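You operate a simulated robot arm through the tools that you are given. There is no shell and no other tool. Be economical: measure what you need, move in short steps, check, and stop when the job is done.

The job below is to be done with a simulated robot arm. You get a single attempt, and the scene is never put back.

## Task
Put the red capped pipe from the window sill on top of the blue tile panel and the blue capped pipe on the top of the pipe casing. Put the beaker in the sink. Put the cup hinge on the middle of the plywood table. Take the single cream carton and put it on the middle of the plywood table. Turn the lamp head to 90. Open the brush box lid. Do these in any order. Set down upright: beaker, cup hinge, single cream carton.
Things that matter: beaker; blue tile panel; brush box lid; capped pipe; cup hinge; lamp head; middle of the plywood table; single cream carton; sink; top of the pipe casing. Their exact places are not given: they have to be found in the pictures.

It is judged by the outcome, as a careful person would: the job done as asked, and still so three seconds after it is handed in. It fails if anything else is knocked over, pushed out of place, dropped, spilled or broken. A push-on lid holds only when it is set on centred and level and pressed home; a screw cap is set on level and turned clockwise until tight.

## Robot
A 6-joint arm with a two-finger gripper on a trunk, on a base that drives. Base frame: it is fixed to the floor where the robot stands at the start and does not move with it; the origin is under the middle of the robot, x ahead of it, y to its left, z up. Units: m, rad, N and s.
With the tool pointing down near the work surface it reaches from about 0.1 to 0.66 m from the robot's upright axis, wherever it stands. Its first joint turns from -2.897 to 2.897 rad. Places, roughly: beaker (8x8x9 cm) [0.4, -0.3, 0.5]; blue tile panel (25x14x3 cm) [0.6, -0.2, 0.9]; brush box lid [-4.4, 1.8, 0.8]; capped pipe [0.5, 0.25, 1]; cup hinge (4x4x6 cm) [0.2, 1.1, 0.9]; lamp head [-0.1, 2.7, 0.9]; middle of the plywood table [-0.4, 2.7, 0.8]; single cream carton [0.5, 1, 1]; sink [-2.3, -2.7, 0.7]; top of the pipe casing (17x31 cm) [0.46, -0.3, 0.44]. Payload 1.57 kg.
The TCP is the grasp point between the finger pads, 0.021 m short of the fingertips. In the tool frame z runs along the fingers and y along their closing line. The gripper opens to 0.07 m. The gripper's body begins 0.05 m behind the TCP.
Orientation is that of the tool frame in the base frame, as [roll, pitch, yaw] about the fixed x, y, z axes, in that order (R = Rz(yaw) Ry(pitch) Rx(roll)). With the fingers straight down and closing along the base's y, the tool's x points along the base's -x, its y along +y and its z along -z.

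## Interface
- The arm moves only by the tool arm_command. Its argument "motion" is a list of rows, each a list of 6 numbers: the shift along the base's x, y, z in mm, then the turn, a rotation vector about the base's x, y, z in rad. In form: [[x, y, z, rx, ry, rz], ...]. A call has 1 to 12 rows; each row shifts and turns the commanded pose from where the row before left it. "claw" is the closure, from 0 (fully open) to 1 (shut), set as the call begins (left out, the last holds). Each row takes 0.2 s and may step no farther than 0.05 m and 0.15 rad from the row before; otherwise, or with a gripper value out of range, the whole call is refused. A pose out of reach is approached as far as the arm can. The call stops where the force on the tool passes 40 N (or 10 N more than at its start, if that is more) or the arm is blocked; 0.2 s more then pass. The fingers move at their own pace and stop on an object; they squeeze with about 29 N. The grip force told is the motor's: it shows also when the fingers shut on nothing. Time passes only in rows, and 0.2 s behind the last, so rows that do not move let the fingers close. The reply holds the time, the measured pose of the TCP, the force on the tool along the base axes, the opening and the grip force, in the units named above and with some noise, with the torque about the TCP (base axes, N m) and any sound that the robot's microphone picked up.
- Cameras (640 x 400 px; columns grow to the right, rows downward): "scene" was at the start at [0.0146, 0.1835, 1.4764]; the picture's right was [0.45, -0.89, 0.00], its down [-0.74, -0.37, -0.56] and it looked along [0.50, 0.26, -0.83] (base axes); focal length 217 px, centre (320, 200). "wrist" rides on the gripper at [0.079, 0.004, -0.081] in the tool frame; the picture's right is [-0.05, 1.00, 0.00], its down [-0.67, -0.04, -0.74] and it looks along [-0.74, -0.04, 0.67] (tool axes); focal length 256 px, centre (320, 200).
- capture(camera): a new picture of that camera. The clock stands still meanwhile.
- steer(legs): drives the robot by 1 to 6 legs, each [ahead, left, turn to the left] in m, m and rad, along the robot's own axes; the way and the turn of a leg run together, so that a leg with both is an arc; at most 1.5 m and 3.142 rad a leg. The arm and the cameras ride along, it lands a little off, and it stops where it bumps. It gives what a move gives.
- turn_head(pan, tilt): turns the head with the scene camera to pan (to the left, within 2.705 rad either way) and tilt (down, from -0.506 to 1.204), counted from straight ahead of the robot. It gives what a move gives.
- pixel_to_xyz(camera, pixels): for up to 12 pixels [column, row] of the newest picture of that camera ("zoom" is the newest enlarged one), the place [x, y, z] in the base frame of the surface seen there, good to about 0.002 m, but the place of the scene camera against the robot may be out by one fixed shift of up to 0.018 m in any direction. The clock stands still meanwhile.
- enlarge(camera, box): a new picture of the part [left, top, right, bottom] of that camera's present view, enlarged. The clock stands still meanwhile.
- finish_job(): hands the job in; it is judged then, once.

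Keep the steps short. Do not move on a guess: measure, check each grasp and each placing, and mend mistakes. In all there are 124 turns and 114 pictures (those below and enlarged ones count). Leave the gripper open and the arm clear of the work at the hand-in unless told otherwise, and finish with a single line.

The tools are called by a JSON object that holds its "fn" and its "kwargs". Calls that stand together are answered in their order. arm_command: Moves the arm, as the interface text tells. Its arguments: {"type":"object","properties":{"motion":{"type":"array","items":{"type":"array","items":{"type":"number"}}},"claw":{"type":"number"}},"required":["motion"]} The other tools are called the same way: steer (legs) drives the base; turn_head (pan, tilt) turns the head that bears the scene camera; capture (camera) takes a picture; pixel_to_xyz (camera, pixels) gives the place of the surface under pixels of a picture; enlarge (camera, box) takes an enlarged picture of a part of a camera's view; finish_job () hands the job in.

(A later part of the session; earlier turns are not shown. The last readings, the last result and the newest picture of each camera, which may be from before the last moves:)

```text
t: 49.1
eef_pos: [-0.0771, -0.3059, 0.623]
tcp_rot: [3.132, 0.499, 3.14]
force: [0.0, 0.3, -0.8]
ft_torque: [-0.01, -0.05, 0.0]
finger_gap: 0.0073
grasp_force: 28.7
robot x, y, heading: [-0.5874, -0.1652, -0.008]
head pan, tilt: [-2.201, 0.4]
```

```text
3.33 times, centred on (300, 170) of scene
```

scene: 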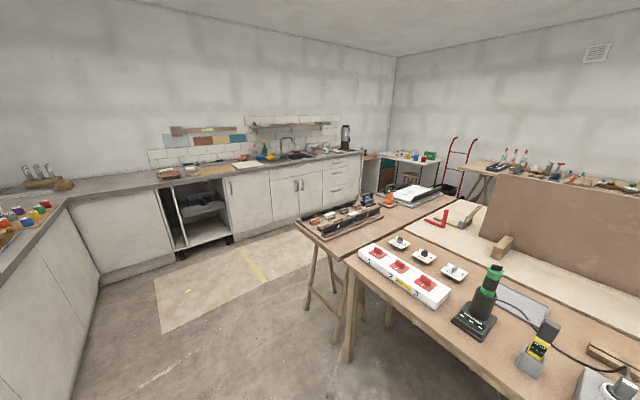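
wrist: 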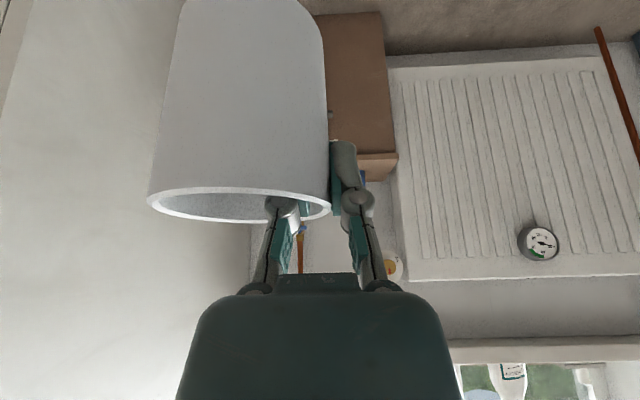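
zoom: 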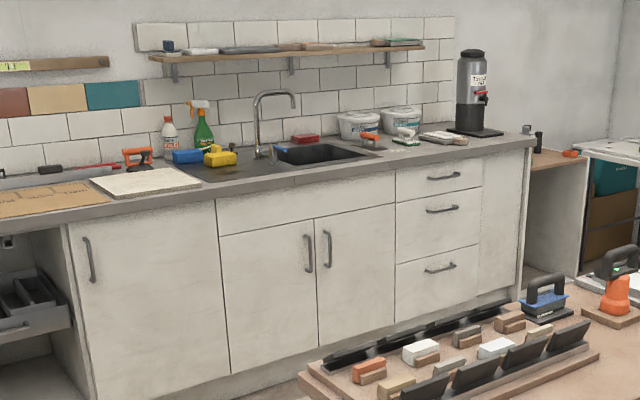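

Route is clear: back up, turn right, go to the counter aisle (front y≈−2.45, table edge y≈−1.19), and strafe along. I raise the beaker first.

{"fn": "arm_command", "kwargs": {"motion": [[0, 12, 45, 0, 0, 0], [0, 12, 45, 0, 0, 0], [0, 12, 45, 0, 0, 0], [0, 12, 45, 0, 0, 0], [0, 12, 45, 0, 0, 0], [0, 12, 45, 0, 0, 0], [0, 12, 45, 0, 0, 0], [0, 12, 45, 0, 0, 0], [0, 12, 45, 0, 0, 0], [0, 12, 45, 0, 0, 0], [0, 10, 45, 0, 0, 0], [0, 10, 45, 0, 0, 0]]}}

{"fn": "steer", "kwargs": {"legs": [[-0.12, 0, 0], [0, 0, -1.563], [1.5, 0, 0], [0.15, 0, 0], [0, -0.8, 0], [0, -0.79, 0]]}}

{"fn": "turn_head", "kwargs": {"pan": 0.3, "tilt": 0.7}}

{"fn": "capture", "kwargs": {"camera": "scene"}}

{"fn": "capture", "kwargs": {"camera": "wrist"}}

```text
t: 51.7
eef_pos: [-0.0764, -0.1631, 1.1639]
tcp_rot: [3.135, 0.496, 3.139]
force: [0.4, 0.3, -0.9]
ft_torque: [0.02, 0.02, 0.0]
finger_gap: 0.0076
grasp_force: 28.8
robot x, y, heading: [-0.5884, -0.1612, -0.007]
head pan, tilt: [-2.201, 0.4]
```

```text
t: 72.4
eef_pos: [-2.3229, -2.2722, 1.163]
tcp_rot: [3.136, 0.499, 1.554]
force: [-0.1, 0.5, 0.3]
ft_torque: [-0.03, 0.02, 0.0]
finger_gap: 0.0075
grasp_force: 29.4
robot x, y, heading: [-2.3205, -1.7577, -1.598]
head pan, tilt: [-2.201, 0.4]
```

```text
t: 74.7
eef_pos: [-2.3255, -2.2722, 1.1633]
tcp_rot: [3.132, 0.499, 1.552]
force: [0.0, -0.8, -1.2]
ft_torque: [0.04, -0.02, -0.01]
finger_gap: 0.0074
grasp_force: 29.0
robot x, y, heading: [-2.3185, -1.7609, -1.59]
head pan, tilt: [0.3, 0.7]
```

```text
80 pictures are left
```

scene: 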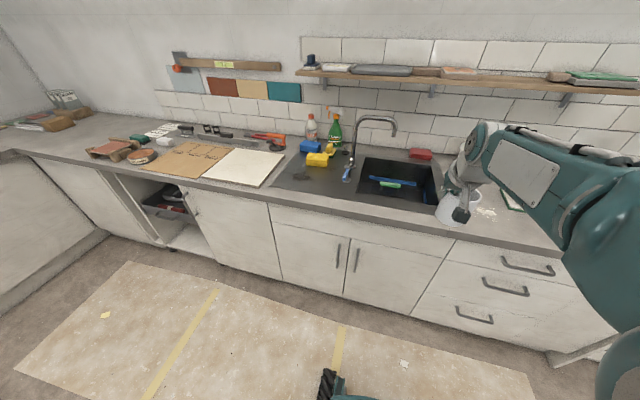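

```text
79 pictures are left
```

wrist: 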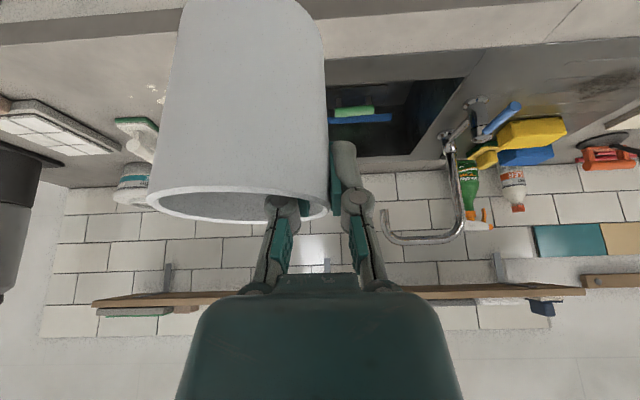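

The sink holds a brush. I measure the sink's rim, floor and the free spot.

{"fn": "enlarge", "kwargs": {"camera": "scene", "box": [330, 130, 470, 220]}}

{"fn": "pixel_to_xyz", "kwargs": {"camera": "scene", "pixels": [[364, 158], [433, 172], [440, 203], [358, 193], [368, 178], [400, 184], [382, 183], [375, 190], [420, 195], [410, 175], [395, 165], [395, 120]]}}

{"fn": "pixel_to_xyz", "kwargs": {"camera": "wrist", "pixels": [[330, 60], [455, 80], [415, 155], [345, 85], [440, 60], [345, 112], [380, 120], [400, 100], [385, 215], [463, 225], [370, 140], [395, 140]]}}

```text
4.44 times, centred on (400, 175) of scene
```

zoom: 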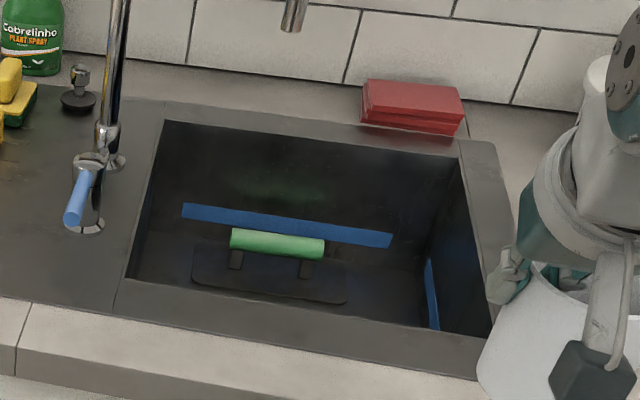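

```text
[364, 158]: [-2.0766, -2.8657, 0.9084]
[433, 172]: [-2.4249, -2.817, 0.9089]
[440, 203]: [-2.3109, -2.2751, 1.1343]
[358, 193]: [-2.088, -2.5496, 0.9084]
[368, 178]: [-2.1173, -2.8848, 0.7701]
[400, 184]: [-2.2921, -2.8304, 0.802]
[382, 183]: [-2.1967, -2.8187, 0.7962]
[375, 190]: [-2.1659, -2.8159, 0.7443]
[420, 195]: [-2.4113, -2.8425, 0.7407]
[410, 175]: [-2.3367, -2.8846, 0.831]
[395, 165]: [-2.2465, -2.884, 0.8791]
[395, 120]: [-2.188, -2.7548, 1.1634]
```

```text
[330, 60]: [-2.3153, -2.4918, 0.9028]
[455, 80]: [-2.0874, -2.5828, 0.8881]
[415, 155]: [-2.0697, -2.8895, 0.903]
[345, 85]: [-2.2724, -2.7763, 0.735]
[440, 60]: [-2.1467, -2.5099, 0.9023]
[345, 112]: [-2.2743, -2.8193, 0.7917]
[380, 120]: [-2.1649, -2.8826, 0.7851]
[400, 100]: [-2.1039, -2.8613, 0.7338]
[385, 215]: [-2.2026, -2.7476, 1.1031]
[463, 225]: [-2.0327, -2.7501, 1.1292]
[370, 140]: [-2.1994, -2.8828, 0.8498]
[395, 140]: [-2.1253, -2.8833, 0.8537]
```

Sink interior: x −2.43…−2.08, y −2.88…−2.55, floor z≈0.735, with a float in its left-middle. The right part near (−2.365, −2.72) looks free. I drive nearer and look in.

{"fn": "steer", "kwargs": {"legs": [[0.28, 0, 0.018]]}}

{"fn": "turn_head", "kwargs": {"pan": 0.1, "tilt": 1.0}}

{"fn": "capture", "kwargs": {"camera": "scene"}}

{"fn": "capture", "kwargs": {"camera": "wrist"}}

```text
t: 76.6
eef_pos: [-2.3215, -2.5522, 1.1625]
tcp_rot: [3.136, 0.499, 1.569]
force: [0.2, 0.0, -0.2]
ft_torque: [0.01, -0.04, -0.01]
finger_gap: 0.0076
grasp_force: 28.8
robot x, y, heading: [-2.3234, -2.0402, -1.583]
head pan, tilt: [0.3, 0.7]
```

```text
t: 77.4
eef_pos: [-2.3223, -2.5519, 1.1631]
tcp_rot: [3.133, 0.499, 1.568]
force: [-0.6, 0.4, -0.9]
ft_torque: [0.02, -0.04, 0.01]
finger_gap: 0.0077
grasp_force: 28.8
robot x, y, heading: [-2.3215, -2.0411, -1.584]
head pan, tilt: [0.099, 1.0]
```

```text
77 pictures are left
```

scene: 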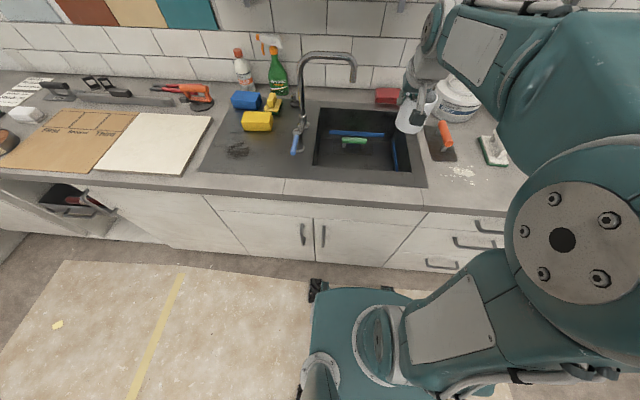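

```text
76 pictures are left
```

wrist: 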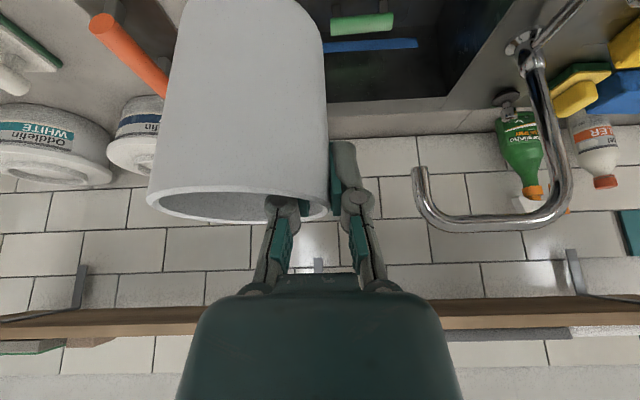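

{"fn": "enlarge", "kwargs": {"camera": "scene", "box": [300, 90, 440, 190]}}

{"fn": "pixel_to_xyz", "kwargs": {"camera": "zoom", "pixels": [[140, 310], [300, 270], [290, 295], [380, 310], [200, 320], [350, 260], [400, 200], [270, 260], [470, 340], [430, 240], [320, 310], [420, 330]]}}

```text
4.00 times, centred on (370, 140) of scene
```

zoom: 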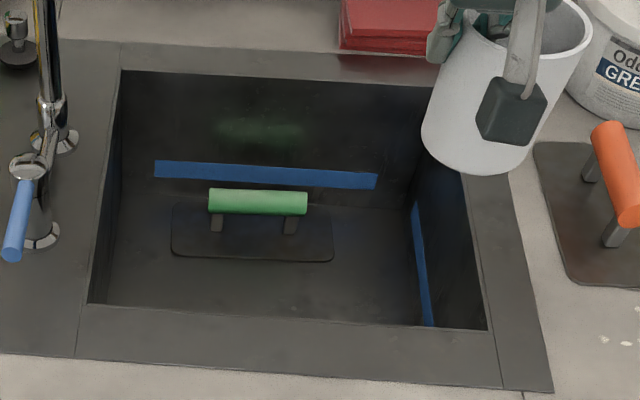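

```text
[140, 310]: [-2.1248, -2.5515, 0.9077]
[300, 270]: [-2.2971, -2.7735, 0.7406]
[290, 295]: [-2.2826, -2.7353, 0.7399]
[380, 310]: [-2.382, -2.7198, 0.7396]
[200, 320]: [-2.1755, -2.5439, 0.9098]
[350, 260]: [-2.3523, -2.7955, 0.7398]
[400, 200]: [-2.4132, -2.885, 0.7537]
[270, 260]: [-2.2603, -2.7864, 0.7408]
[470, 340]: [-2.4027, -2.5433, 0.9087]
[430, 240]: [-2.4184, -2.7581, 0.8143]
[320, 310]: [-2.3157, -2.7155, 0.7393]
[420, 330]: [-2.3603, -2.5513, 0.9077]
```

The front half of the sink floor is free (float begins at y≈−2.79). I move forward 170 mm at height, then lower.

{"fn": "arm_command", "kwargs": {"motion": [[0, -40, 0, 0, 0, 0], [0, -45, -10, 0, 0, 0], [0, -45, -20, 0, 0, 0], [0, -43, -30, 0, 0, 0], [0, 0, -40, 0, 0, 0], [0, 0, -45, 0, 0, 0], [0, 0, -45, 0, 0, 0]]}}

{"fn": "capture", "kwargs": {"camera": "scene"}}

{"fn": "capture", "kwargs": {"camera": "wrist"}}

```text
refused: row 4 steps farther than a row can; nothing moved
```

```text
74 pictures are left
```

scene: 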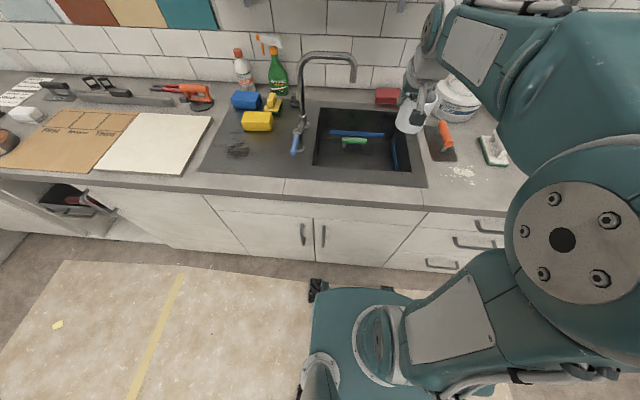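

```text
73 pictures are left
```

wrist: 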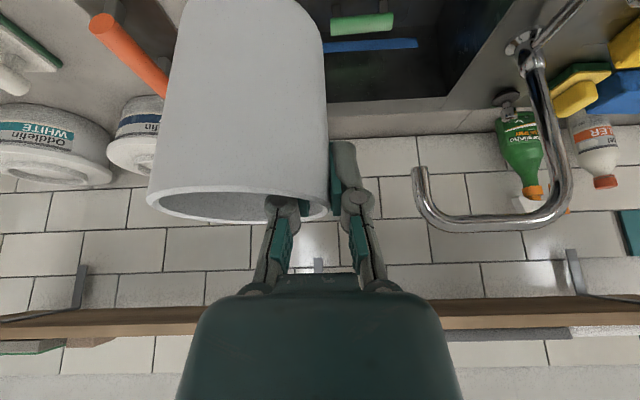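

One row was a touch too long; I shorten it.

{"fn": "arm_command", "kwargs": {"motion": [[0, -40, 0, 0, 0, 0], [0, -45, -10, 0, 0, 0], [0, -43, -20, 0, 0, 0], [0, -40, -25, 0, 0, 0], [0, -5, -45, 0, 0, 0], [0, 0, -45, 0, 0, 0], [0, 0, -45, 0, 0, 0]]}}

{"fn": "enlarge", "kwargs": {"camera": "scene", "box": [280, 60, 480, 200]}}

{"fn": "capture", "kwargs": {"camera": "wrist"}}

```text
t: 79.0
eef_pos: [-2.3224, -2.7271, 0.968]
tcp_rot: [3.132, 0.502, 1.565]
force: [0.1, 0.1, -0.1]
ft_torque: [0.03, -0.03, -0.02]
finger_gap: 0.0077
grasp_force: 29.2
robot x, y, heading: [-2.3231, -2.0393, -1.579]
head pan, tilt: [0.099, 1.0]
```

```text
2.86 times, centred on (380, 130) of scene
```

zoom: 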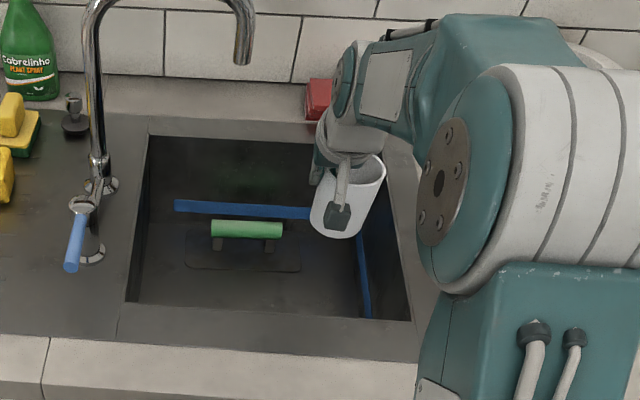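

```text
71 pictures are left
```

wrist: 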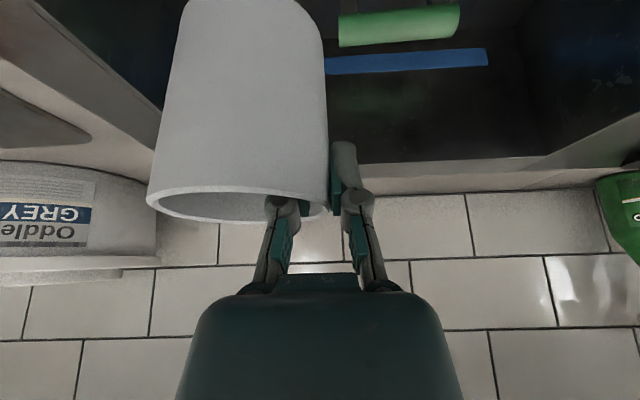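

The beaker hangs over the sink's right part. I lower 145 mm, then creep.

{"fn": "arm_command", "kwargs": {"motion": [[2, 2, -40, 0, 0, 0], [0, 0, -40, 0, 0, 0], [0, 0, -35, 0, 0, 0], [0, 0, -25, 0, 0, 0], [0, 0, -8, 0, 0, 0], [0, 0, -4, 0, 0, 0]]}}

{"fn": "capture", "kwargs": {"camera": "scene"}}

```text
t: 80.4
eef_pos: [-2.3185, -2.7234, 0.8218]
tcp_rot: [3.134, 0.499, 1.569]
force: [-0.7, -0.1, 0.4]
ft_torque: [-0.01, 0.03, -0.02]
finger_gap: 0.0071
grasp_force: 29.2
robot x, y, heading: [-2.3231, -2.0382, -1.584]
head pan, tilt: [0.099, 1.0]
```

```text
70 pictures are left
```

scene: 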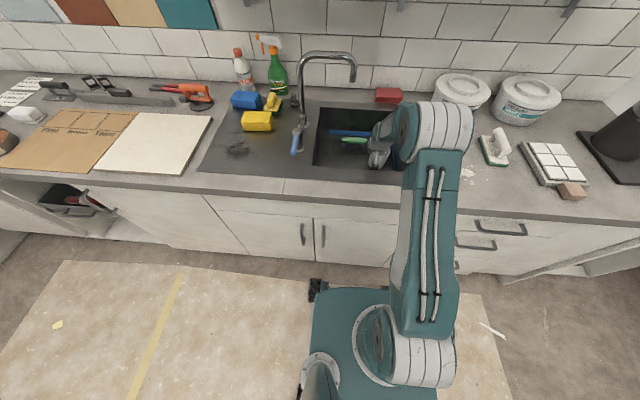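

No contact yet. I creep down to touch.

{"fn": "arm_command", "kwargs": {"motion": [[0, 0, -4, 0, 0, 0], [0, 0, -4, 0, 0, 0], [0, 0, -3, 0, 0, 0]]}}

```text
t: 81.2
eef_pos: [-2.3184, -2.7243, 0.8137]
tcp_rot: [3.135, 0.504, 1.568]
force: [2.7, 3.0, 12.7]
ft_torque: [0.47, 0.45, -0.24]
finger_gap: 0.0079
grasp_force: 29.0
robot x, y, heading: [-2.321, -2.0399, -1.578]
head pan, tilt: [0.099, 1.0]
```

Contact with the sink floor. I open partly (so the outer finger stays clear) and lift straight out.

{"fn": "arm_command", "kwargs": {"motion": [[0, 0, 2, 0, 0, 0], [0, 0, 0, 0, 0, 0], [0, 0, 0, 0, 0, 0]], "claw": 0.5}}

{"fn": "arm_command", "kwargs": {"motion": [[0, 0, 15, 0, 0, 0], [0, 0, 30, 0, 0, 0], [0, 0, 40, 0, 0, 0], [0, 10, 40, 0, 0, 0], [0, 20, 40, 0, 0, 0], [0, 30, 38, 0, 0, 0], [0, 40, 25, 0, 0, 0], [0, 40, 20, 0, 0, 0], [0, 40, 20, 0, 0, 0]]}}

{"fn": "capture", "kwargs": {"camera": "scene"}}

{"fn": "capture", "kwargs": {"camera": "wrist"}}

```text
t: 82.0
eef_pos: [-2.321, -2.7246, 0.8137]
tcp_rot: [3.132, 0.499, 1.568]
force: [-0.2, -0.3, 0.1]
ft_torque: [0.02, 0.02, -0.01]
finger_gap: 0.0351
grasp_force: 0.2
robot x, y, heading: [-2.3226, -2.0386, -1.582]
head pan, tilt: [0.099, 1.0]
```

```text
t: 84.0
eef_pos: [-2.3182, -2.5438, 1.0801]
tcp_rot: [3.135, 0.499, 1.568]
force: [0.4, -0.1, -0.9]
ft_torque: [0.0, -0.01, 0.02]
finger_gap: 0.035
grasp_force: 0.0
robot x, y, heading: [-2.3221, -2.0394, -1.587]
head pan, tilt: [0.099, 1.0]
```

```text
69 pictures are left
```

scene: 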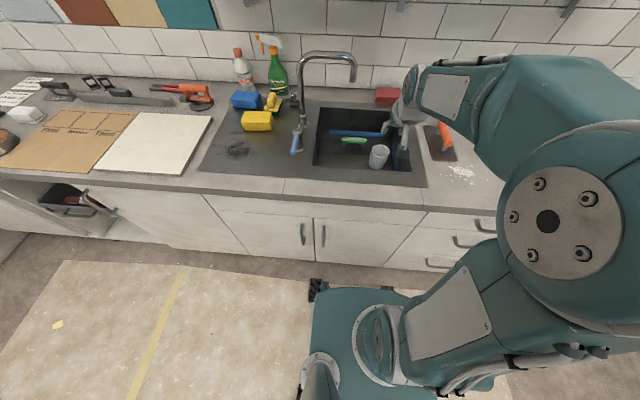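

```text
68 pictures are left
```

wrist: 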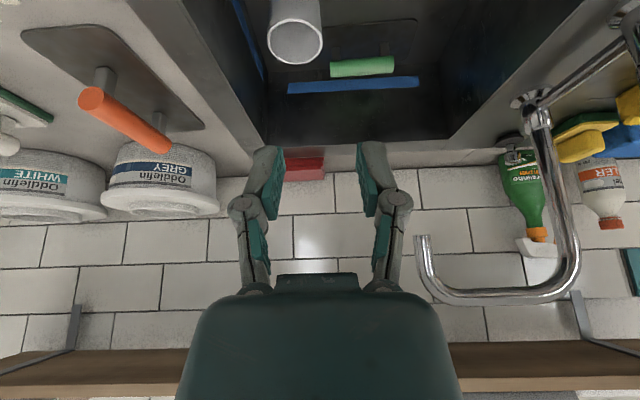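

Beaker stands in the sink, nothing else disturbed. Next I look toward the brush box (behind-right) to plan the route.

{"fn": "turn_head", "kwargs": {"pan": -2.3, "tilt": 0.35}}

{"fn": "capture", "kwargs": {"camera": "scene"}}

{"fn": "pixel_to_xyz", "kwargs": {"camera": "scene", "pixels": [[100, 300], [200, 300], [320, 300], [420, 300], [500, 300], [100, 220], [200, 220], [320, 220], [420, 220], [520, 220], [320, 180], [420, 180]]}}

```text
t: 86.2
eef_pos: [-2.3179, -2.5447, 1.0803]
tcp_rot: [3.133, 0.499, 1.567]
force: [-0.5, 0.3, 0.9]
ft_torque: [0.02, -0.03, -0.01]
finger_gap: 0.035
grasp_force: 0.0
robot x, y, heading: [-2.3259, -2.041, -1.583]
head pan, tilt: [-2.3, 0.351]
```

```text
67 pictures are left
```

scene: 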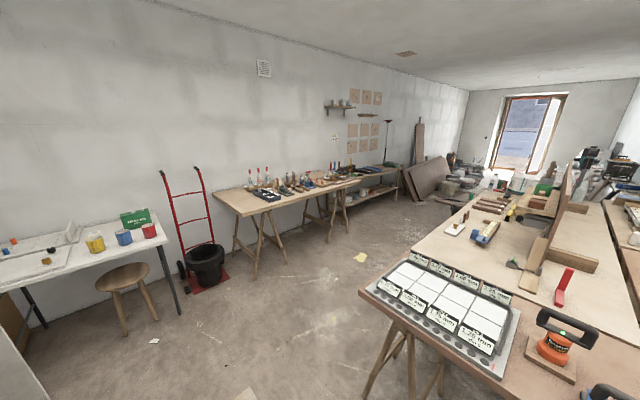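

```text
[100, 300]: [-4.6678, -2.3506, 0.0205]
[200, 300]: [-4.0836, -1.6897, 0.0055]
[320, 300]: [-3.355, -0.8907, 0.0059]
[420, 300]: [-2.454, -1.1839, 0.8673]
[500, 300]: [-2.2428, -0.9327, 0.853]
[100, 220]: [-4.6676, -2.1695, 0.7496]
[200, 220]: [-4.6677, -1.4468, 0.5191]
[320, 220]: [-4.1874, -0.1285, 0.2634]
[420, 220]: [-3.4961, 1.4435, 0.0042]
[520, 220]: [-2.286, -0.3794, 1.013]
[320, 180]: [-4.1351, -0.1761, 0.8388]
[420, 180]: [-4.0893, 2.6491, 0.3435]
```

I enlarge the brush box area and measure the aisle.

{"fn": "enlarge", "kwargs": {"camera": "scene", "box": [300, 130, 460, 230]}}

{"fn": "pixel_to_xyz", "kwargs": {"camera": "scene", "pixels": [[360, 292], [415, 246], [470, 203], [366, 390], [220, 197], [362, 183], [255, 270], [348, 225], [360, 257], [440, 205], [450, 195], [330, 240]]}}

```text
4.00 times, centred on (380, 180) of scene
```

zoom: 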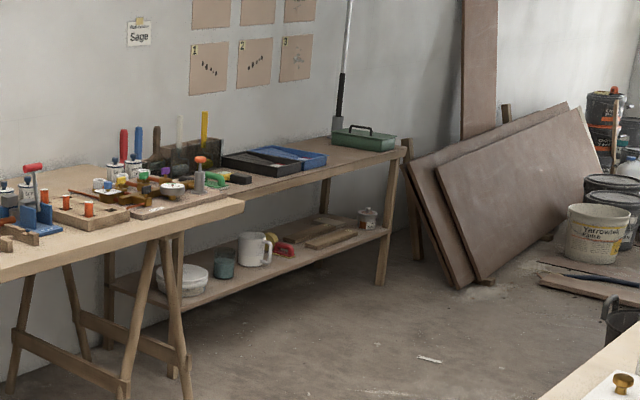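

```text
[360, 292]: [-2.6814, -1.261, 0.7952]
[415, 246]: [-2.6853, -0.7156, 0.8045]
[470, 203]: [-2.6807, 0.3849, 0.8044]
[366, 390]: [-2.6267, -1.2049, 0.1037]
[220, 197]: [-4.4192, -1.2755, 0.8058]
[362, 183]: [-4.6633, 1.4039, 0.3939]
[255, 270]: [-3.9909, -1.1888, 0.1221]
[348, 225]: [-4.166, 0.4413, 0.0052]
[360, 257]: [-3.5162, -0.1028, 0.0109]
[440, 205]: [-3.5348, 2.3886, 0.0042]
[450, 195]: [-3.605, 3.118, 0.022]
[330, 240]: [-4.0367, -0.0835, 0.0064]
```

I measure the boxes on the far bench to identify the brush box.

{"fn": "pixel_to_xyz", "kwargs": {"camera": "zoom", "pixels": [[365, 140], [290, 155], [262, 163], [190, 155], [400, 155], [230, 200], [360, 128]]}}

{"fn": "steer", "kwargs": {"legs": [[-0.2, 0, 0.012], [0, -0.78, 0], [-1.4, 0, 0]]}}

{"fn": "turn_head", "kwargs": {"pan": -2.3, "tilt": 0.5}}

{"fn": "capture", "kwargs": {"camera": "scene"}}

```text
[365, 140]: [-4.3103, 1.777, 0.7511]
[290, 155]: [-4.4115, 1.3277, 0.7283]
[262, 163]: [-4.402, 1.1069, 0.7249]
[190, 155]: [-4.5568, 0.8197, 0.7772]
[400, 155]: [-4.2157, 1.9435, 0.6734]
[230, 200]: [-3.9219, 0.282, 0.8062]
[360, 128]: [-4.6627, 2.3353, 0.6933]
```

```text
t: 98.3
eef_pos: [-3.0656, -0.9081, 1.0805]
tcp_rot: [3.134, 0.499, 1.527]
force: [-0.2, 0.7, -0.4]
ft_torque: [0.01, -0.02, -0.03]
finger_gap: 0.035
grasp_force: 0.0
robot x, y, heading: [-3.0499, -0.4044, -1.622]
head pan, tilt: [-2.3, 0.351]
```

```text
t: 99.0
eef_pos: [-3.0658, -0.9084, 1.0797]
tcp_rot: [3.133, 0.5, 1.524]
force: [-0.2, 0.7, -0.3]
ft_torque: [0.01, 0.0, -0.02]
finger_gap: 0.0349
grasp_force: 0.0
robot x, y, heading: [-3.0503, -0.4041, -1.625]
head pan, tilt: [-2.3, 0.499]
```

```text
65 pictures are left
```

scene: 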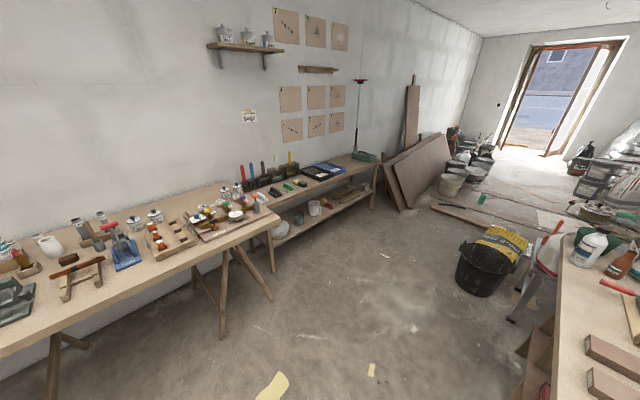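

The green box with a handle at (365,156) is at (−4.3, 1.8): the brush box. I check the bin and leaning panel clearances.

{"fn": "pixel_to_xyz", "kwargs": {"camera": "scene", "pixels": [[458, 285], [490, 297], [405, 212], [272, 385], [372, 370], [560, 330], [375, 205], [440, 195], [430, 208], [560, 258]]}}

{"fn": "enlarge", "kwargs": {"camera": "scene", "box": [280, 120, 440, 220]}}

```text
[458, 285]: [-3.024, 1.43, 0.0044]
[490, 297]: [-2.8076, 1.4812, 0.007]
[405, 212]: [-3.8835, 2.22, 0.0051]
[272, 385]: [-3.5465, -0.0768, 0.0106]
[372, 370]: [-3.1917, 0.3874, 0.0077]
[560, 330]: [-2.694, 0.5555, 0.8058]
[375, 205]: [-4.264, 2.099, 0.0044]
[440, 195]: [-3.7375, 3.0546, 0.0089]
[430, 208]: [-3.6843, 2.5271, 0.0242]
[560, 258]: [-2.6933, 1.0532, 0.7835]
```

```text
4.00 times, centred on (360, 170) of scene
```

zoom: 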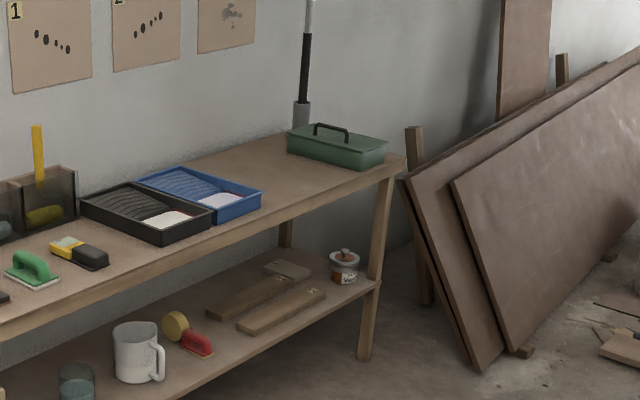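

The way is clear. I drive back along the aisle to about (−3.5, 1.65) and turn to face the bench.

{"fn": "steer", "kwargs": {"legs": [[0, 0, 0.05], [-0.7, -0.45, 0], [-1.35, 0, 0], [0, 0, -1.57]]}}

{"fn": "turn_head", "kwargs": {"pan": 0, "tilt": 0.7}}

{"fn": "capture", "kwargs": {"camera": "scene"}}

{"fn": "capture", "kwargs": {"camera": "wrist"}}

```text
t: 112.6
eef_pos: [-3.8938, 1.3532, 1.0794]
tcp_rot: [3.135, 0.501, 0.604]
force: [0.3, -0.1, -0.4]
ft_torque: [0.02, -0.01, 0.0]
finger_gap: 0.0352
grasp_force: 0.1
robot x, y, heading: [-3.4829, 1.645, -2.547]
head pan, tilt: [-2.3, 0.499]
stopped in leg 4: the robot was blocked; the commanded pose is now the measured one
```

```text
t: 114.7
eef_pos: [-3.8947, 1.3541, 1.0803]
tcp_rot: [3.133, 0.5, 0.603]
force: [0.1, -0.9, 0.2]
ft_torque: [0.02, -0.01, 0.01]
finger_gap: 0.0352
grasp_force: 0.1
robot x, y, heading: [-3.4838, 1.6459, -2.548]
head pan, tilt: [0.0, 0.7]
```

```text
63 pictures are left
```

scene: 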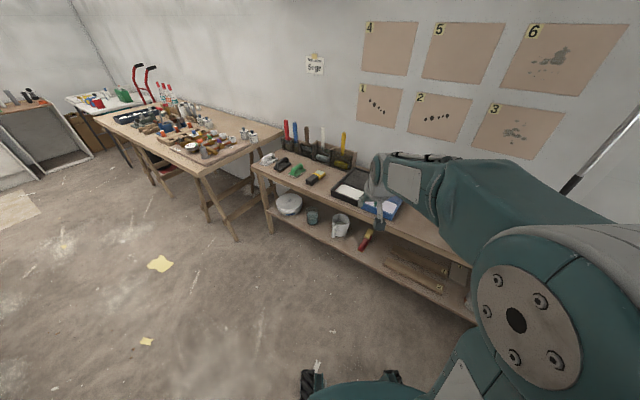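

```text
62 pictures are left
```

wrist: 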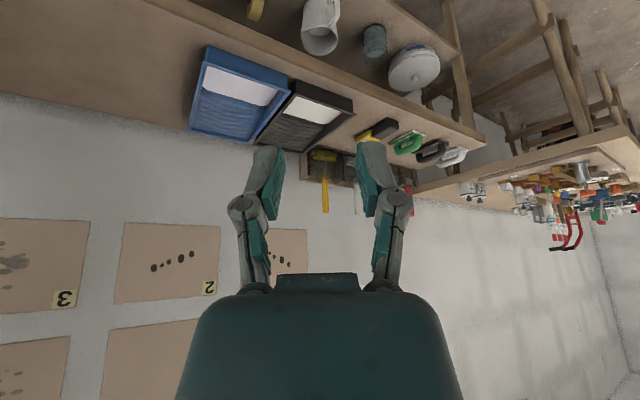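

The turn was blocked at heading −2.55. I look to the right (panels) and to the rear left (bin) to see what touched.

{"fn": "turn_head", "kwargs": {"pan": 2.2, "tilt": 0.95}}

{"fn": "capture", "kwargs": {"camera": "scene"}}

{"fn": "turn_head", "kwargs": {"pan": -1.7, "tilt": 0.95}}

{"fn": "capture", "kwargs": {"camera": "scene"}}

```text
t: 116.8
eef_pos: [-3.8943, 1.3535, 1.0799]
tcp_rot: [3.132, 0.5, 0.604]
force: [0.4, -0.2, 0.1]
ft_torque: [0.01, 0.01, -0.02]
finger_gap: 0.0352
grasp_force: 0.1
robot x, y, heading: [-3.484, 1.6463, -2.548]
head pan, tilt: [2.201, 0.949]
```

```text
61 pictures are left
```

scene: 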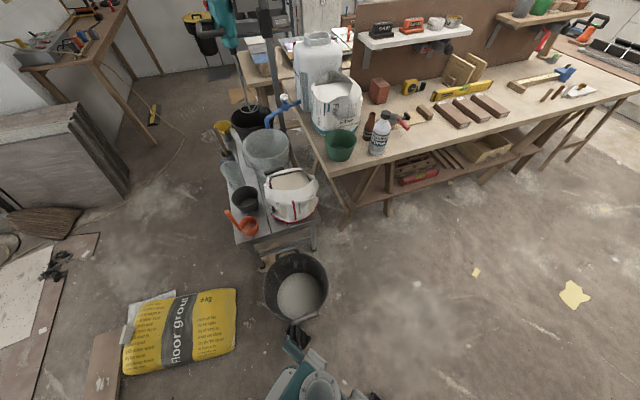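

```text
t: 120.0
eef_pos: [-3.894, 1.354, 1.0804]
tcp_rot: [3.131, 0.498, 0.605]
force: [0.7, 0.5, -0.1]
ft_torque: [-0.01, 0.0, -0.02]
finger_gap: 0.035
grasp_force: 0.2
robot x, y, heading: [-3.4812, 1.6448, -2.547]
head pan, tilt: [-1.7, 0.949]
```

```text
60 pictures are left
```

scene: 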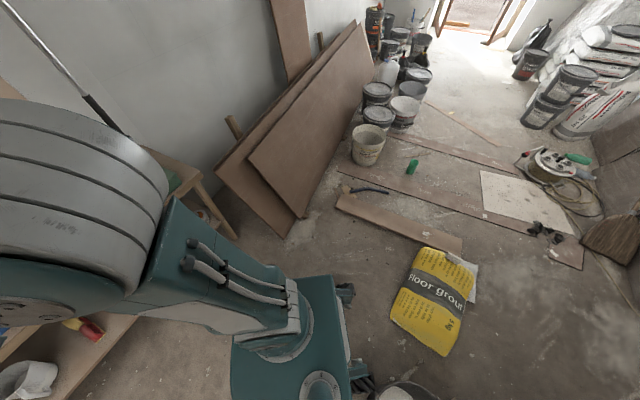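

The rear corner touched the bucket. I move ahead away from it, then finish the turn, and check that the bucket still stands.

{"fn": "steer", "kwargs": {"legs": [[0.15, 0, 0], [0, 0, -0.59]]}}

{"fn": "turn_head", "kwargs": {"pan": 2.65, "tilt": 0.8}}

{"fn": "capture", "kwargs": {"camera": "scene"}}

{"fn": "turn_head", "kwargs": {"pan": -0.15, "tilt": 0.8}}

{"fn": "capture", "kwargs": {"camera": "scene"}}

```text
t: 123.0
eef_pos: [-4.1096, 1.5542, 1.0797]
tcp_rot: [3.132, 0.498, 0.003]
force: [0.4, 0.2, 0.1]
ft_torque: [-0.03, 0.01, -0.02]
finger_gap: 0.0351
grasp_force: 0.1
robot x, y, heading: [-3.6058, 1.5635, 3.136]
head pan, tilt: [-1.7, 0.949]
```

```text
t: 126.5
eef_pos: [-4.1105, 1.5537, 1.0791]
tcp_rot: [3.131, 0.498, 0.002]
force: [0.3, -0.9, 1.0]
ft_torque: [0.0, 0.0, 0.02]
finger_gap: 0.035
grasp_force: 0.0
robot x, y, heading: [-3.606, 1.5587, 3.136]
head pan, tilt: [2.649, 0.799]
```

```text
59 pictures are left
```

scene: 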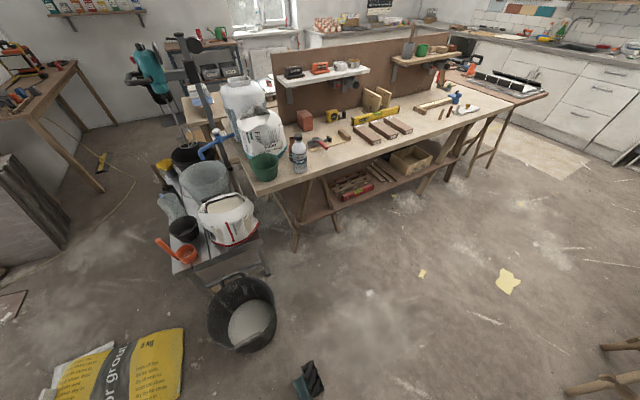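

```text
t: 129.0
eef_pos: [-4.1096, 1.5541, 1.0794]
tcp_rot: [3.133, 0.499, 0.001]
force: [-0.2, -0.7, 0.6]
ft_torque: [0.04, 0.03, -0.01]
finger_gap: 0.0349
grasp_force: 0.1
robot x, y, heading: [-3.606, 1.5609, 3.14]
head pan, tilt: [-0.15, 0.799]
```

```text
58 pictures are left
```

scene: 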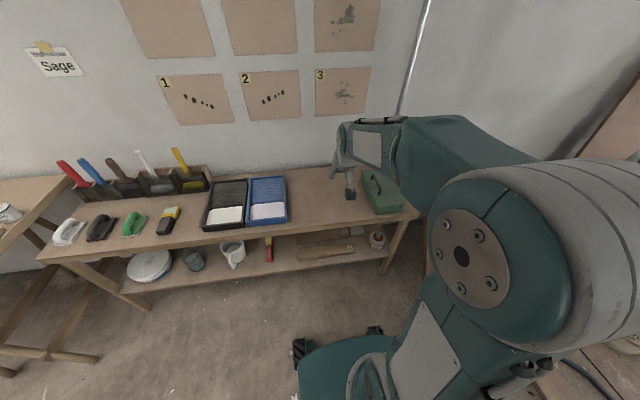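

Bucket still stands. Now the green box at (382,192): I enlarge and measure.

{"fn": "enlarge", "kwargs": {"camera": "scene", "box": [330, 150, 430, 230]}}

{"fn": "pixel_to_xyz", "kwargs": {"camera": "zoom", "pixels": [[210, 150], [420, 275], [230, 395], [300, 225], [270, 170], [330, 130], [440, 330], [260, 260], [200, 200], [420, 240], [285, 190], [255, 330]]}}

```text
5.00 times, centred on (380, 190) of scene
```

zoom: 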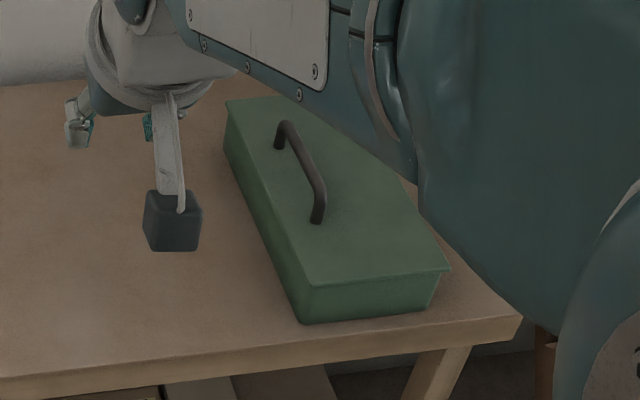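

```text
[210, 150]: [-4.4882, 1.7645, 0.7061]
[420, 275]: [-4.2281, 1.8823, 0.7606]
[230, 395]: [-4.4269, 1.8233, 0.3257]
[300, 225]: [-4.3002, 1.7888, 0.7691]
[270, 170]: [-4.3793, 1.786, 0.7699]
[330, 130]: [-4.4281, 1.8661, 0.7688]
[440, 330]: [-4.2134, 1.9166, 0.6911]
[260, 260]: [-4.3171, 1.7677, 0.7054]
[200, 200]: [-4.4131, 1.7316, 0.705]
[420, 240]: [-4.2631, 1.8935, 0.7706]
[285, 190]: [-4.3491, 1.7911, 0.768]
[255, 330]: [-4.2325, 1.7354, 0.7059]
```

The box runs along x (−4.52…−4.22), y 1.77…1.90, top z 0.77; the handle is near the left edge, so the hinge should be on the right (y≈1.90). I drive closer and look with the wrist camera.

{"fn": "steer", "kwargs": {"legs": [[0.1, -0.12, 0]]}}

{"fn": "capture", "kwargs": {"camera": "wrist"}}

{"fn": "capture", "kwargs": {"camera": "scene"}}

```text
t: 130.4
eef_pos: [-4.2078, 1.6733, 1.0797]
tcp_rot: [3.134, 0.5, 0.003]
force: [0.0, 0.0, 0.0]
ft_torque: [-0.03, -0.03, 0.02]
finger_gap: 0.0349
grasp_force: 0.1
robot x, y, heading: [-3.7026, 1.6834, 3.132]
head pan, tilt: [-0.15, 0.799]
```

```text
56 pictures are left
```

wrist: 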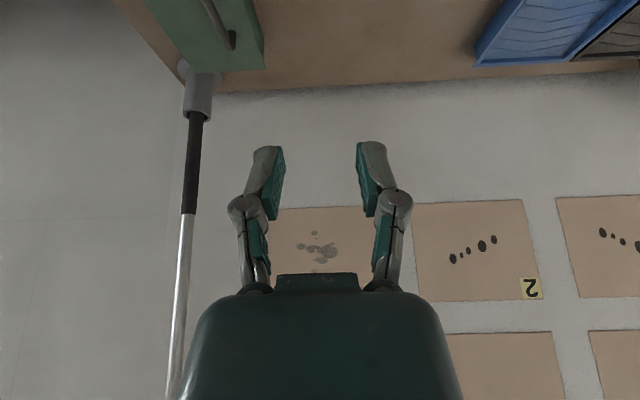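

```text
55 pictures are left
```

scene: 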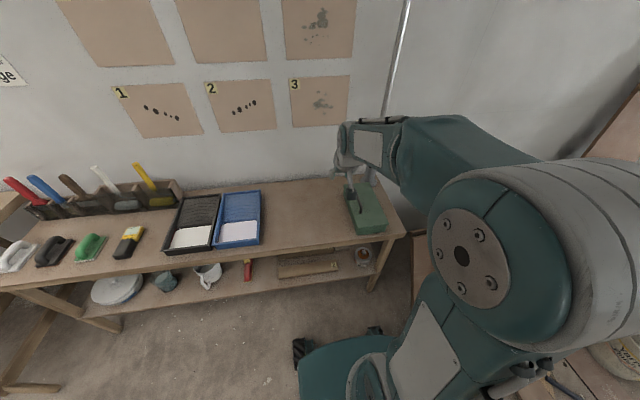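

I set the tool vertical and shift so the wrist camera looks down on the box.

{"fn": "arm_command", "kwargs": {"motion": [[20, 20, 0, 0, -0.125, 0], [20, 25, 0, 0, -0.125, 0], [20, 25, 0, 0, -0.125, 0], [10, 30, 0, 0, -0.125, 0], [0, 30, -20, 0, 0, 0]]}}

{"fn": "capture", "kwargs": {"camera": "wrist"}}

```text
t: 131.6
eef_pos: [-4.1385, 1.8101, 1.0605]
tcp_rot: [3.131, -0.001, 0.001]
force: [0.0, 0.7, -0.1]
ft_torque: [0.0, -0.01, -0.03]
finger_gap: 0.0349
grasp_force: 0.2
robot x, y, heading: [-3.7071, 1.6879, 3.137]
head pan, tilt: [-0.15, 0.799]
```

```text
54 pictures are left
```

wrist: 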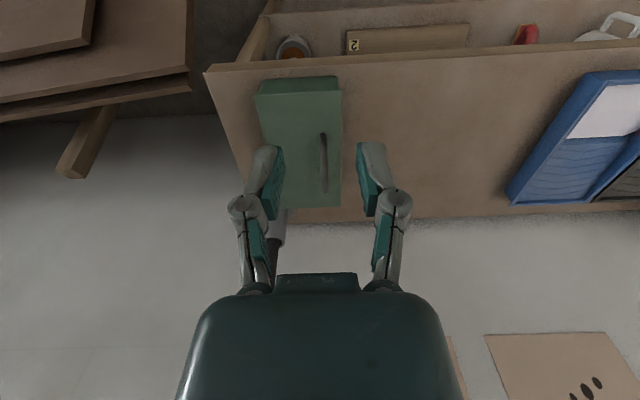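

I measure the handle and lid edges in this view.

{"fn": "enlarge", "kwargs": {"camera": "wrist", "box": [240, 60, 380, 220]}}

{"fn": "pixel_to_xyz", "kwargs": {"camera": "wrist", "pixels": [[323, 136], [324, 150], [324, 165], [325, 180], [326, 190], [258, 100], [340, 98], [298, 160], [341, 200], [315, 165], [333, 165], [300, 85]]}}

```text
2.50 times, centred on (310, 140) of wrist
```

zoom: 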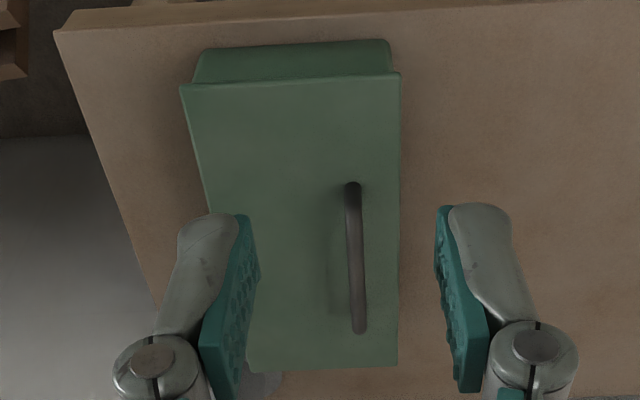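

```text
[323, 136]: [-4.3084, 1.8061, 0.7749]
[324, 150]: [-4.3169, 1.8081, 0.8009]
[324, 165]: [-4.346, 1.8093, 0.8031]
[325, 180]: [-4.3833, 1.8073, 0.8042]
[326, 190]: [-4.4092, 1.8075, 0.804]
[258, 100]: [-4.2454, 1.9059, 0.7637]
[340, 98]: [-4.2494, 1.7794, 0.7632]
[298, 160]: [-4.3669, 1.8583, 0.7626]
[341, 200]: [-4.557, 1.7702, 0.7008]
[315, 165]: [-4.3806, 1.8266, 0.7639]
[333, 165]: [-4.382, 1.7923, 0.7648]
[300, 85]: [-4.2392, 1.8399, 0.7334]
```

Handle: mid (−4.36, 1.808), bar z≈0.80, 3 cm clear above the lid (z 0.763), hinge at y≈1.906. I drive 7 cm nearer and come down on the bar.

{"fn": "steer", "kwargs": {"legs": [[0.07, 0, 0]]}}

{"fn": "arm_command", "kwargs": {"motion": [[-40, 0, -25, 0, 0, 0], [-40, 0, -30, 0, 0, 0], [-40, 0, -30, 0, 0, 0], [-30, 0, -40, 0, 0, 0], [0, 0, -45, 0, 0, 0], [0, 0, -20, 0, 0, 0]]}}

{"fn": "capture", "kwargs": {"camera": "wrist"}}

```text
t: 132.6
eef_pos: [-4.2075, 1.8084, 1.0596]
tcp_rot: [3.131, 0.001, -0.001]
force: [0.2, -0.9, -0.4]
ft_torque: [-0.04, -0.02, 0.02]
finger_gap: 0.035
grasp_force: 0.1
robot x, y, heading: [-3.7774, 1.682, 3.132]
head pan, tilt: [-0.15, 0.799]
```

```text
t: 134.0
eef_pos: [-4.3571, 1.8076, 0.8681]
tcp_rot: [3.132, 0.0, -0.001]
force: [-0.2, -0.1, 0.1]
ft_torque: [0.02, 0.02, 0.01]
finger_gap: 0.035
grasp_force: 0.0
robot x, y, heading: [-3.776, 1.6819, 3.136]
head pan, tilt: [-0.15, 0.799]
```

```text
52 pictures are left
```

wrist: 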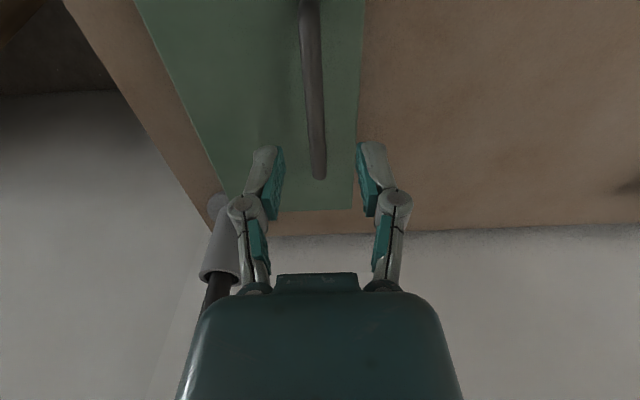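

The bar is between the fingers. Down 60 mm, then close.

{"fn": "arm_command", "kwargs": {"motion": [[0, 0, -30, 0, 0, 0], [0, 0, -20, 0, 0, 0], [0, 0, -10, 0, 0, 0], [0, 0, 0, 0, 0, 0]]}}

{"fn": "arm_command", "kwargs": {"motion": [[0, 0, 0, 0, 0, 0], [0, 0, 0, 0, 0, 0]], "claw": 1}}

```text
t: 135.0
eef_pos: [-4.3591, 1.8074, 0.808]
tcp_rot: [3.131, -0.001, -0.002]
force: [-0.1, -0.5, 0.8]
ft_torque: [0.01, -0.03, -0.01]
finger_gap: 0.035
grasp_force: 0.1
robot x, y, heading: [-3.7698, 1.6819, 3.139]
head pan, tilt: [-0.15, 0.799]
```

```text
t: 135.6
eef_pos: [-4.3592, 1.811, 0.8086]
tcp_rot: [3.131, -0.001, 0.0]
force: [1.6, 14.9, 2.5]
ft_torque: [0.2, 0.4, -0.02]
finger_gap: 0.0112
grasp_force: 32.2
robot x, y, heading: [-3.7759, 1.6849, 3.133]
head pan, tilt: [-0.15, 0.799]
```

Gripped the bar (11 mm). I begin the opening arc about the hinge, two steps, and check.

{"fn": "arm_command", "kwargs": {"motion": [[0, 6, 11, -0.075, 0, 0], [0, 7.4, 11.4, -0.075, 0, 0], [0, 9, 9.4, -0.075, 0, 0], [0, 9.7, 9, -0.075, 0, 0]]}}

{"fn": "capture", "kwargs": {"camera": "scene"}}

```text
t: 136.6
eef_pos: [-4.3592, 1.8407, 0.8501]
tcp_rot: [2.83, 0.001, 0.002]
force: [-10.5, -4.4, 1.2]
ft_torque: [-0.14, 0.14, -0.12]
finger_gap: 0.0112
grasp_force: 32.3
robot x, y, heading: [-3.7751, 1.6812, 3.134]
head pan, tilt: [-0.15, 0.799]
```

```text
51 pictures are left
```

scene: 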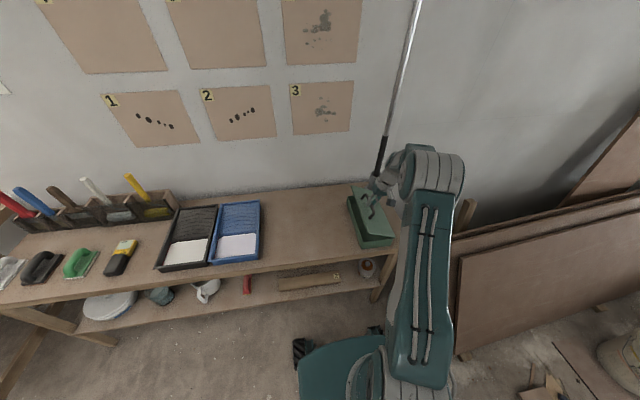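

The lid is rising on its right-hand hinge with low force. I continue the arc.

{"fn": "arm_command", "kwargs": {"motion": [[0, 11, 7.2, -0.075, 0, 0], [0, 11.7, 6.3, -0.075, 0, 0], [0, 12.4, 4.5, -0.075, 0, 0], [0, 12.9, 2.9, -0.075, 0, 0], [0, 13.2, 1.4, -0.075, 0, 0], [0, 13.3, -0.2, -0.075, 0, 0]]}}

{"fn": "enlarge", "kwargs": {"camera": "scene", "box": [320, 120, 480, 260]}}

```text
t: 137.6
eef_pos: [-4.3584, 1.8895, 0.8738]
tcp_rot: [2.529, 0.003, 0.003]
force: [10.9, -5.8, 16.8]
ft_torque: [-0.29, -0.3, 0.0]
finger_gap: 0.0114
grasp_force: 32.1
robot x, y, heading: [-3.7769, 1.6828, 3.137]
head pan, tilt: [-0.15, 0.799]
stopped in row 5: the force on the tool passed its limit at 41 N (the readings are from after the stop); the commanded pose is now the measured one
```

```text
2.86 times, centred on (400, 190) of scene
```

zoom: 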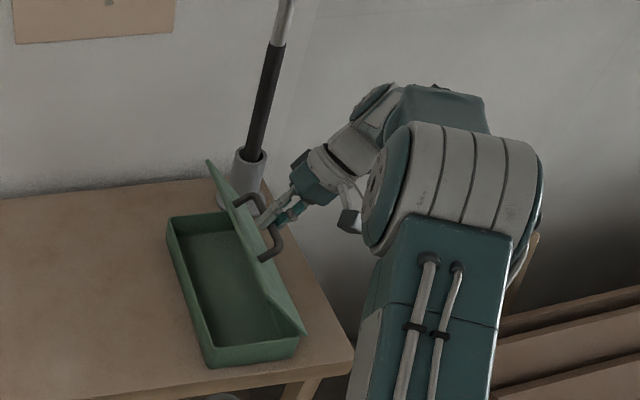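

The lid is about 60° up; force limit tripped, probably the hand against the lid edge. I turn the tool further about x to match the lid, then continue in small steps.

{"fn": "arm_command", "kwargs": {"motion": [[0, 2, -1, -0.1, 0, 0], [0, 2, -1, -0.1, 0, 0], [0, 2, -1, -0.1, 0, 0]]}}

{"fn": "arm_command", "kwargs": {"motion": [[0, 6, -1, -0.08, 0, 0], [0, 7, -1, -0.08, 0, 0], [0, 7, -1, -0.08, 0, 0]]}}

{"fn": "enlarge", "kwargs": {"camera": "scene", "box": [320, 120, 480, 260]}}

```text
t: 138.4
eef_pos: [-4.3594, 1.8944, 0.8719]
tcp_rot: [2.231, 0.007, 0.0]
force: [15.4, -8.8, 30.7]
ft_torque: [-0.31, -0.41, 0.41]
finger_gap: 0.0112
grasp_force: 32.1
robot x, y, heading: [-3.7722, 1.6848, 3.141]
head pan, tilt: [-0.15, 0.799]
```

```text
t: 138.8
eef_pos: [-4.3598, 1.9013, 0.8733]
tcp_rot: [2.16, 0.006, 0.002]
force: [15.1, -5.8, 16.6]
ft_torque: [-0.25, -0.15, -0.02]
finger_gap: 0.0112
grasp_force: 32.1
robot x, y, heading: [-3.7719, 1.6833, 3.139]
head pan, tilt: [-0.15, 0.799]
stopped in row 2: the force on the tool passed its limit at 48 N (the readings are from after the stop); the commanded pose is now the measured one
```

```text
2.86 times, centred on (400, 190) of scene
```

zoom: 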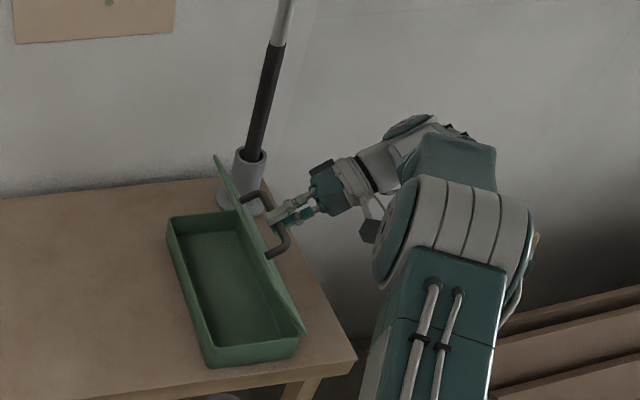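

The upward force says I'm holding the bar too low. I ease up 4 mm and continue in small +y steps with rotation.

{"fn": "arm_command", "kwargs": {"motion": [[1, 2, 3, -0.03, 0, 0], [1, 4, 2, -0.08, 0, 0], [0, 6, 1, -0.08, 0, 0], [0, 6, 0, -0.08, 0, 0]]}}

```text
t: 139.8
eef_pos: [-4.36, 1.9195, 0.8719]
tcp_rot: [1.89, -0.001, -0.004]
force: [-12.7, 0.7, -33.2]
ft_torque: [0.34, 0.14, -0.22]
finger_gap: 0.0111
grasp_force: 32.0
robot x, y, heading: [-3.7708, 1.6827, 3.137]
head pan, tilt: [-0.15, 0.799]
```

Now the tool and lid turn together (about 72°). I ease down 4 mm and follow the rigid arc further.

{"fn": "arm_command", "kwargs": {"motion": [[-1, 3, -4, -0.03, 0, 0], [0, 8.5, -1.5, -0.08, 0, 0], [0, 8.5, -2.2, -0.08, 0, 0], [0, 8.3, -2.9, -0.08, 0, 0]]}}

{"fn": "enlarge", "kwargs": {"camera": "scene", "box": [320, 120, 480, 260]}}

```text
t: 140.8
eef_pos: [-4.3321, 1.8909, 0.865]
tcp_rot: [1.628, 0.013, -0.014]
force: [-23.0, -4.9, 18.7]
ft_torque: [-0.17, -0.21, -0.25]
finger_gap: 0.0116
grasp_force: 32.9
out of reach, approached as far as the arm can: row 2, 3, 4
robot x, y, heading: [-3.7735, 1.6832, 3.134]
head pan, tilt: [-0.15, 0.799]
```

```text
2.86 times, centred on (400, 190) of scene
```

zoom: 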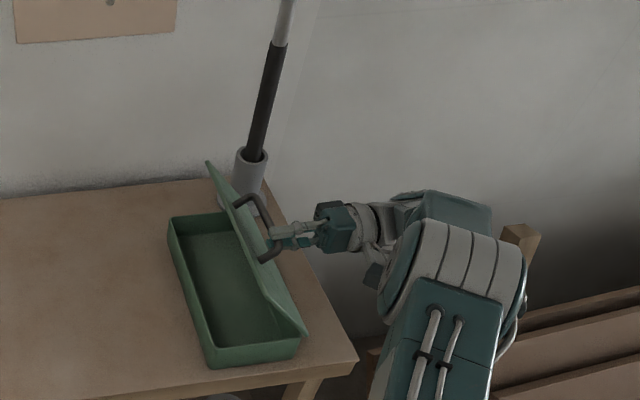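

The sideways reach ran out (tool nearly horizontal). I take back 0.3 rad of tool turn and see where the arm settles.

{"fn": "arm_command", "kwargs": {"motion": [[0, -8, 2, 0.1, 0, 0], [0, -8, 2, 0.1, 0, 0], [0, -4, 2, 0.1, 0, 0]]}}

{"fn": "enlarge", "kwargs": {"camera": "scene", "box": [320, 120, 480, 260]}}

```text
t: 141.7
eef_pos: [-4.3292, 1.8758, 0.8619]
tcp_rot: [1.923, 0.001, -0.003]
force: [-11.1, 11.3, -24.1]
ft_torque: [0.34, 0.34, -0.6]
finger_gap: 0.0111
grasp_force: 31.8
robot x, y, heading: [-3.7705, 1.6808, 3.131]
head pan, tilt: [-0.15, 0.799]
```

```text
2.86 times, centred on (400, 190) of scene
```

zoom: 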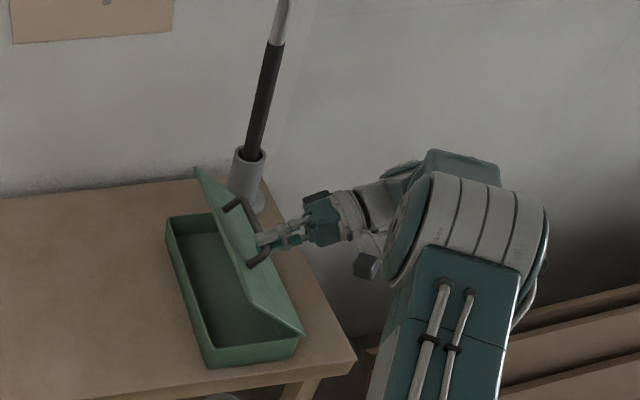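

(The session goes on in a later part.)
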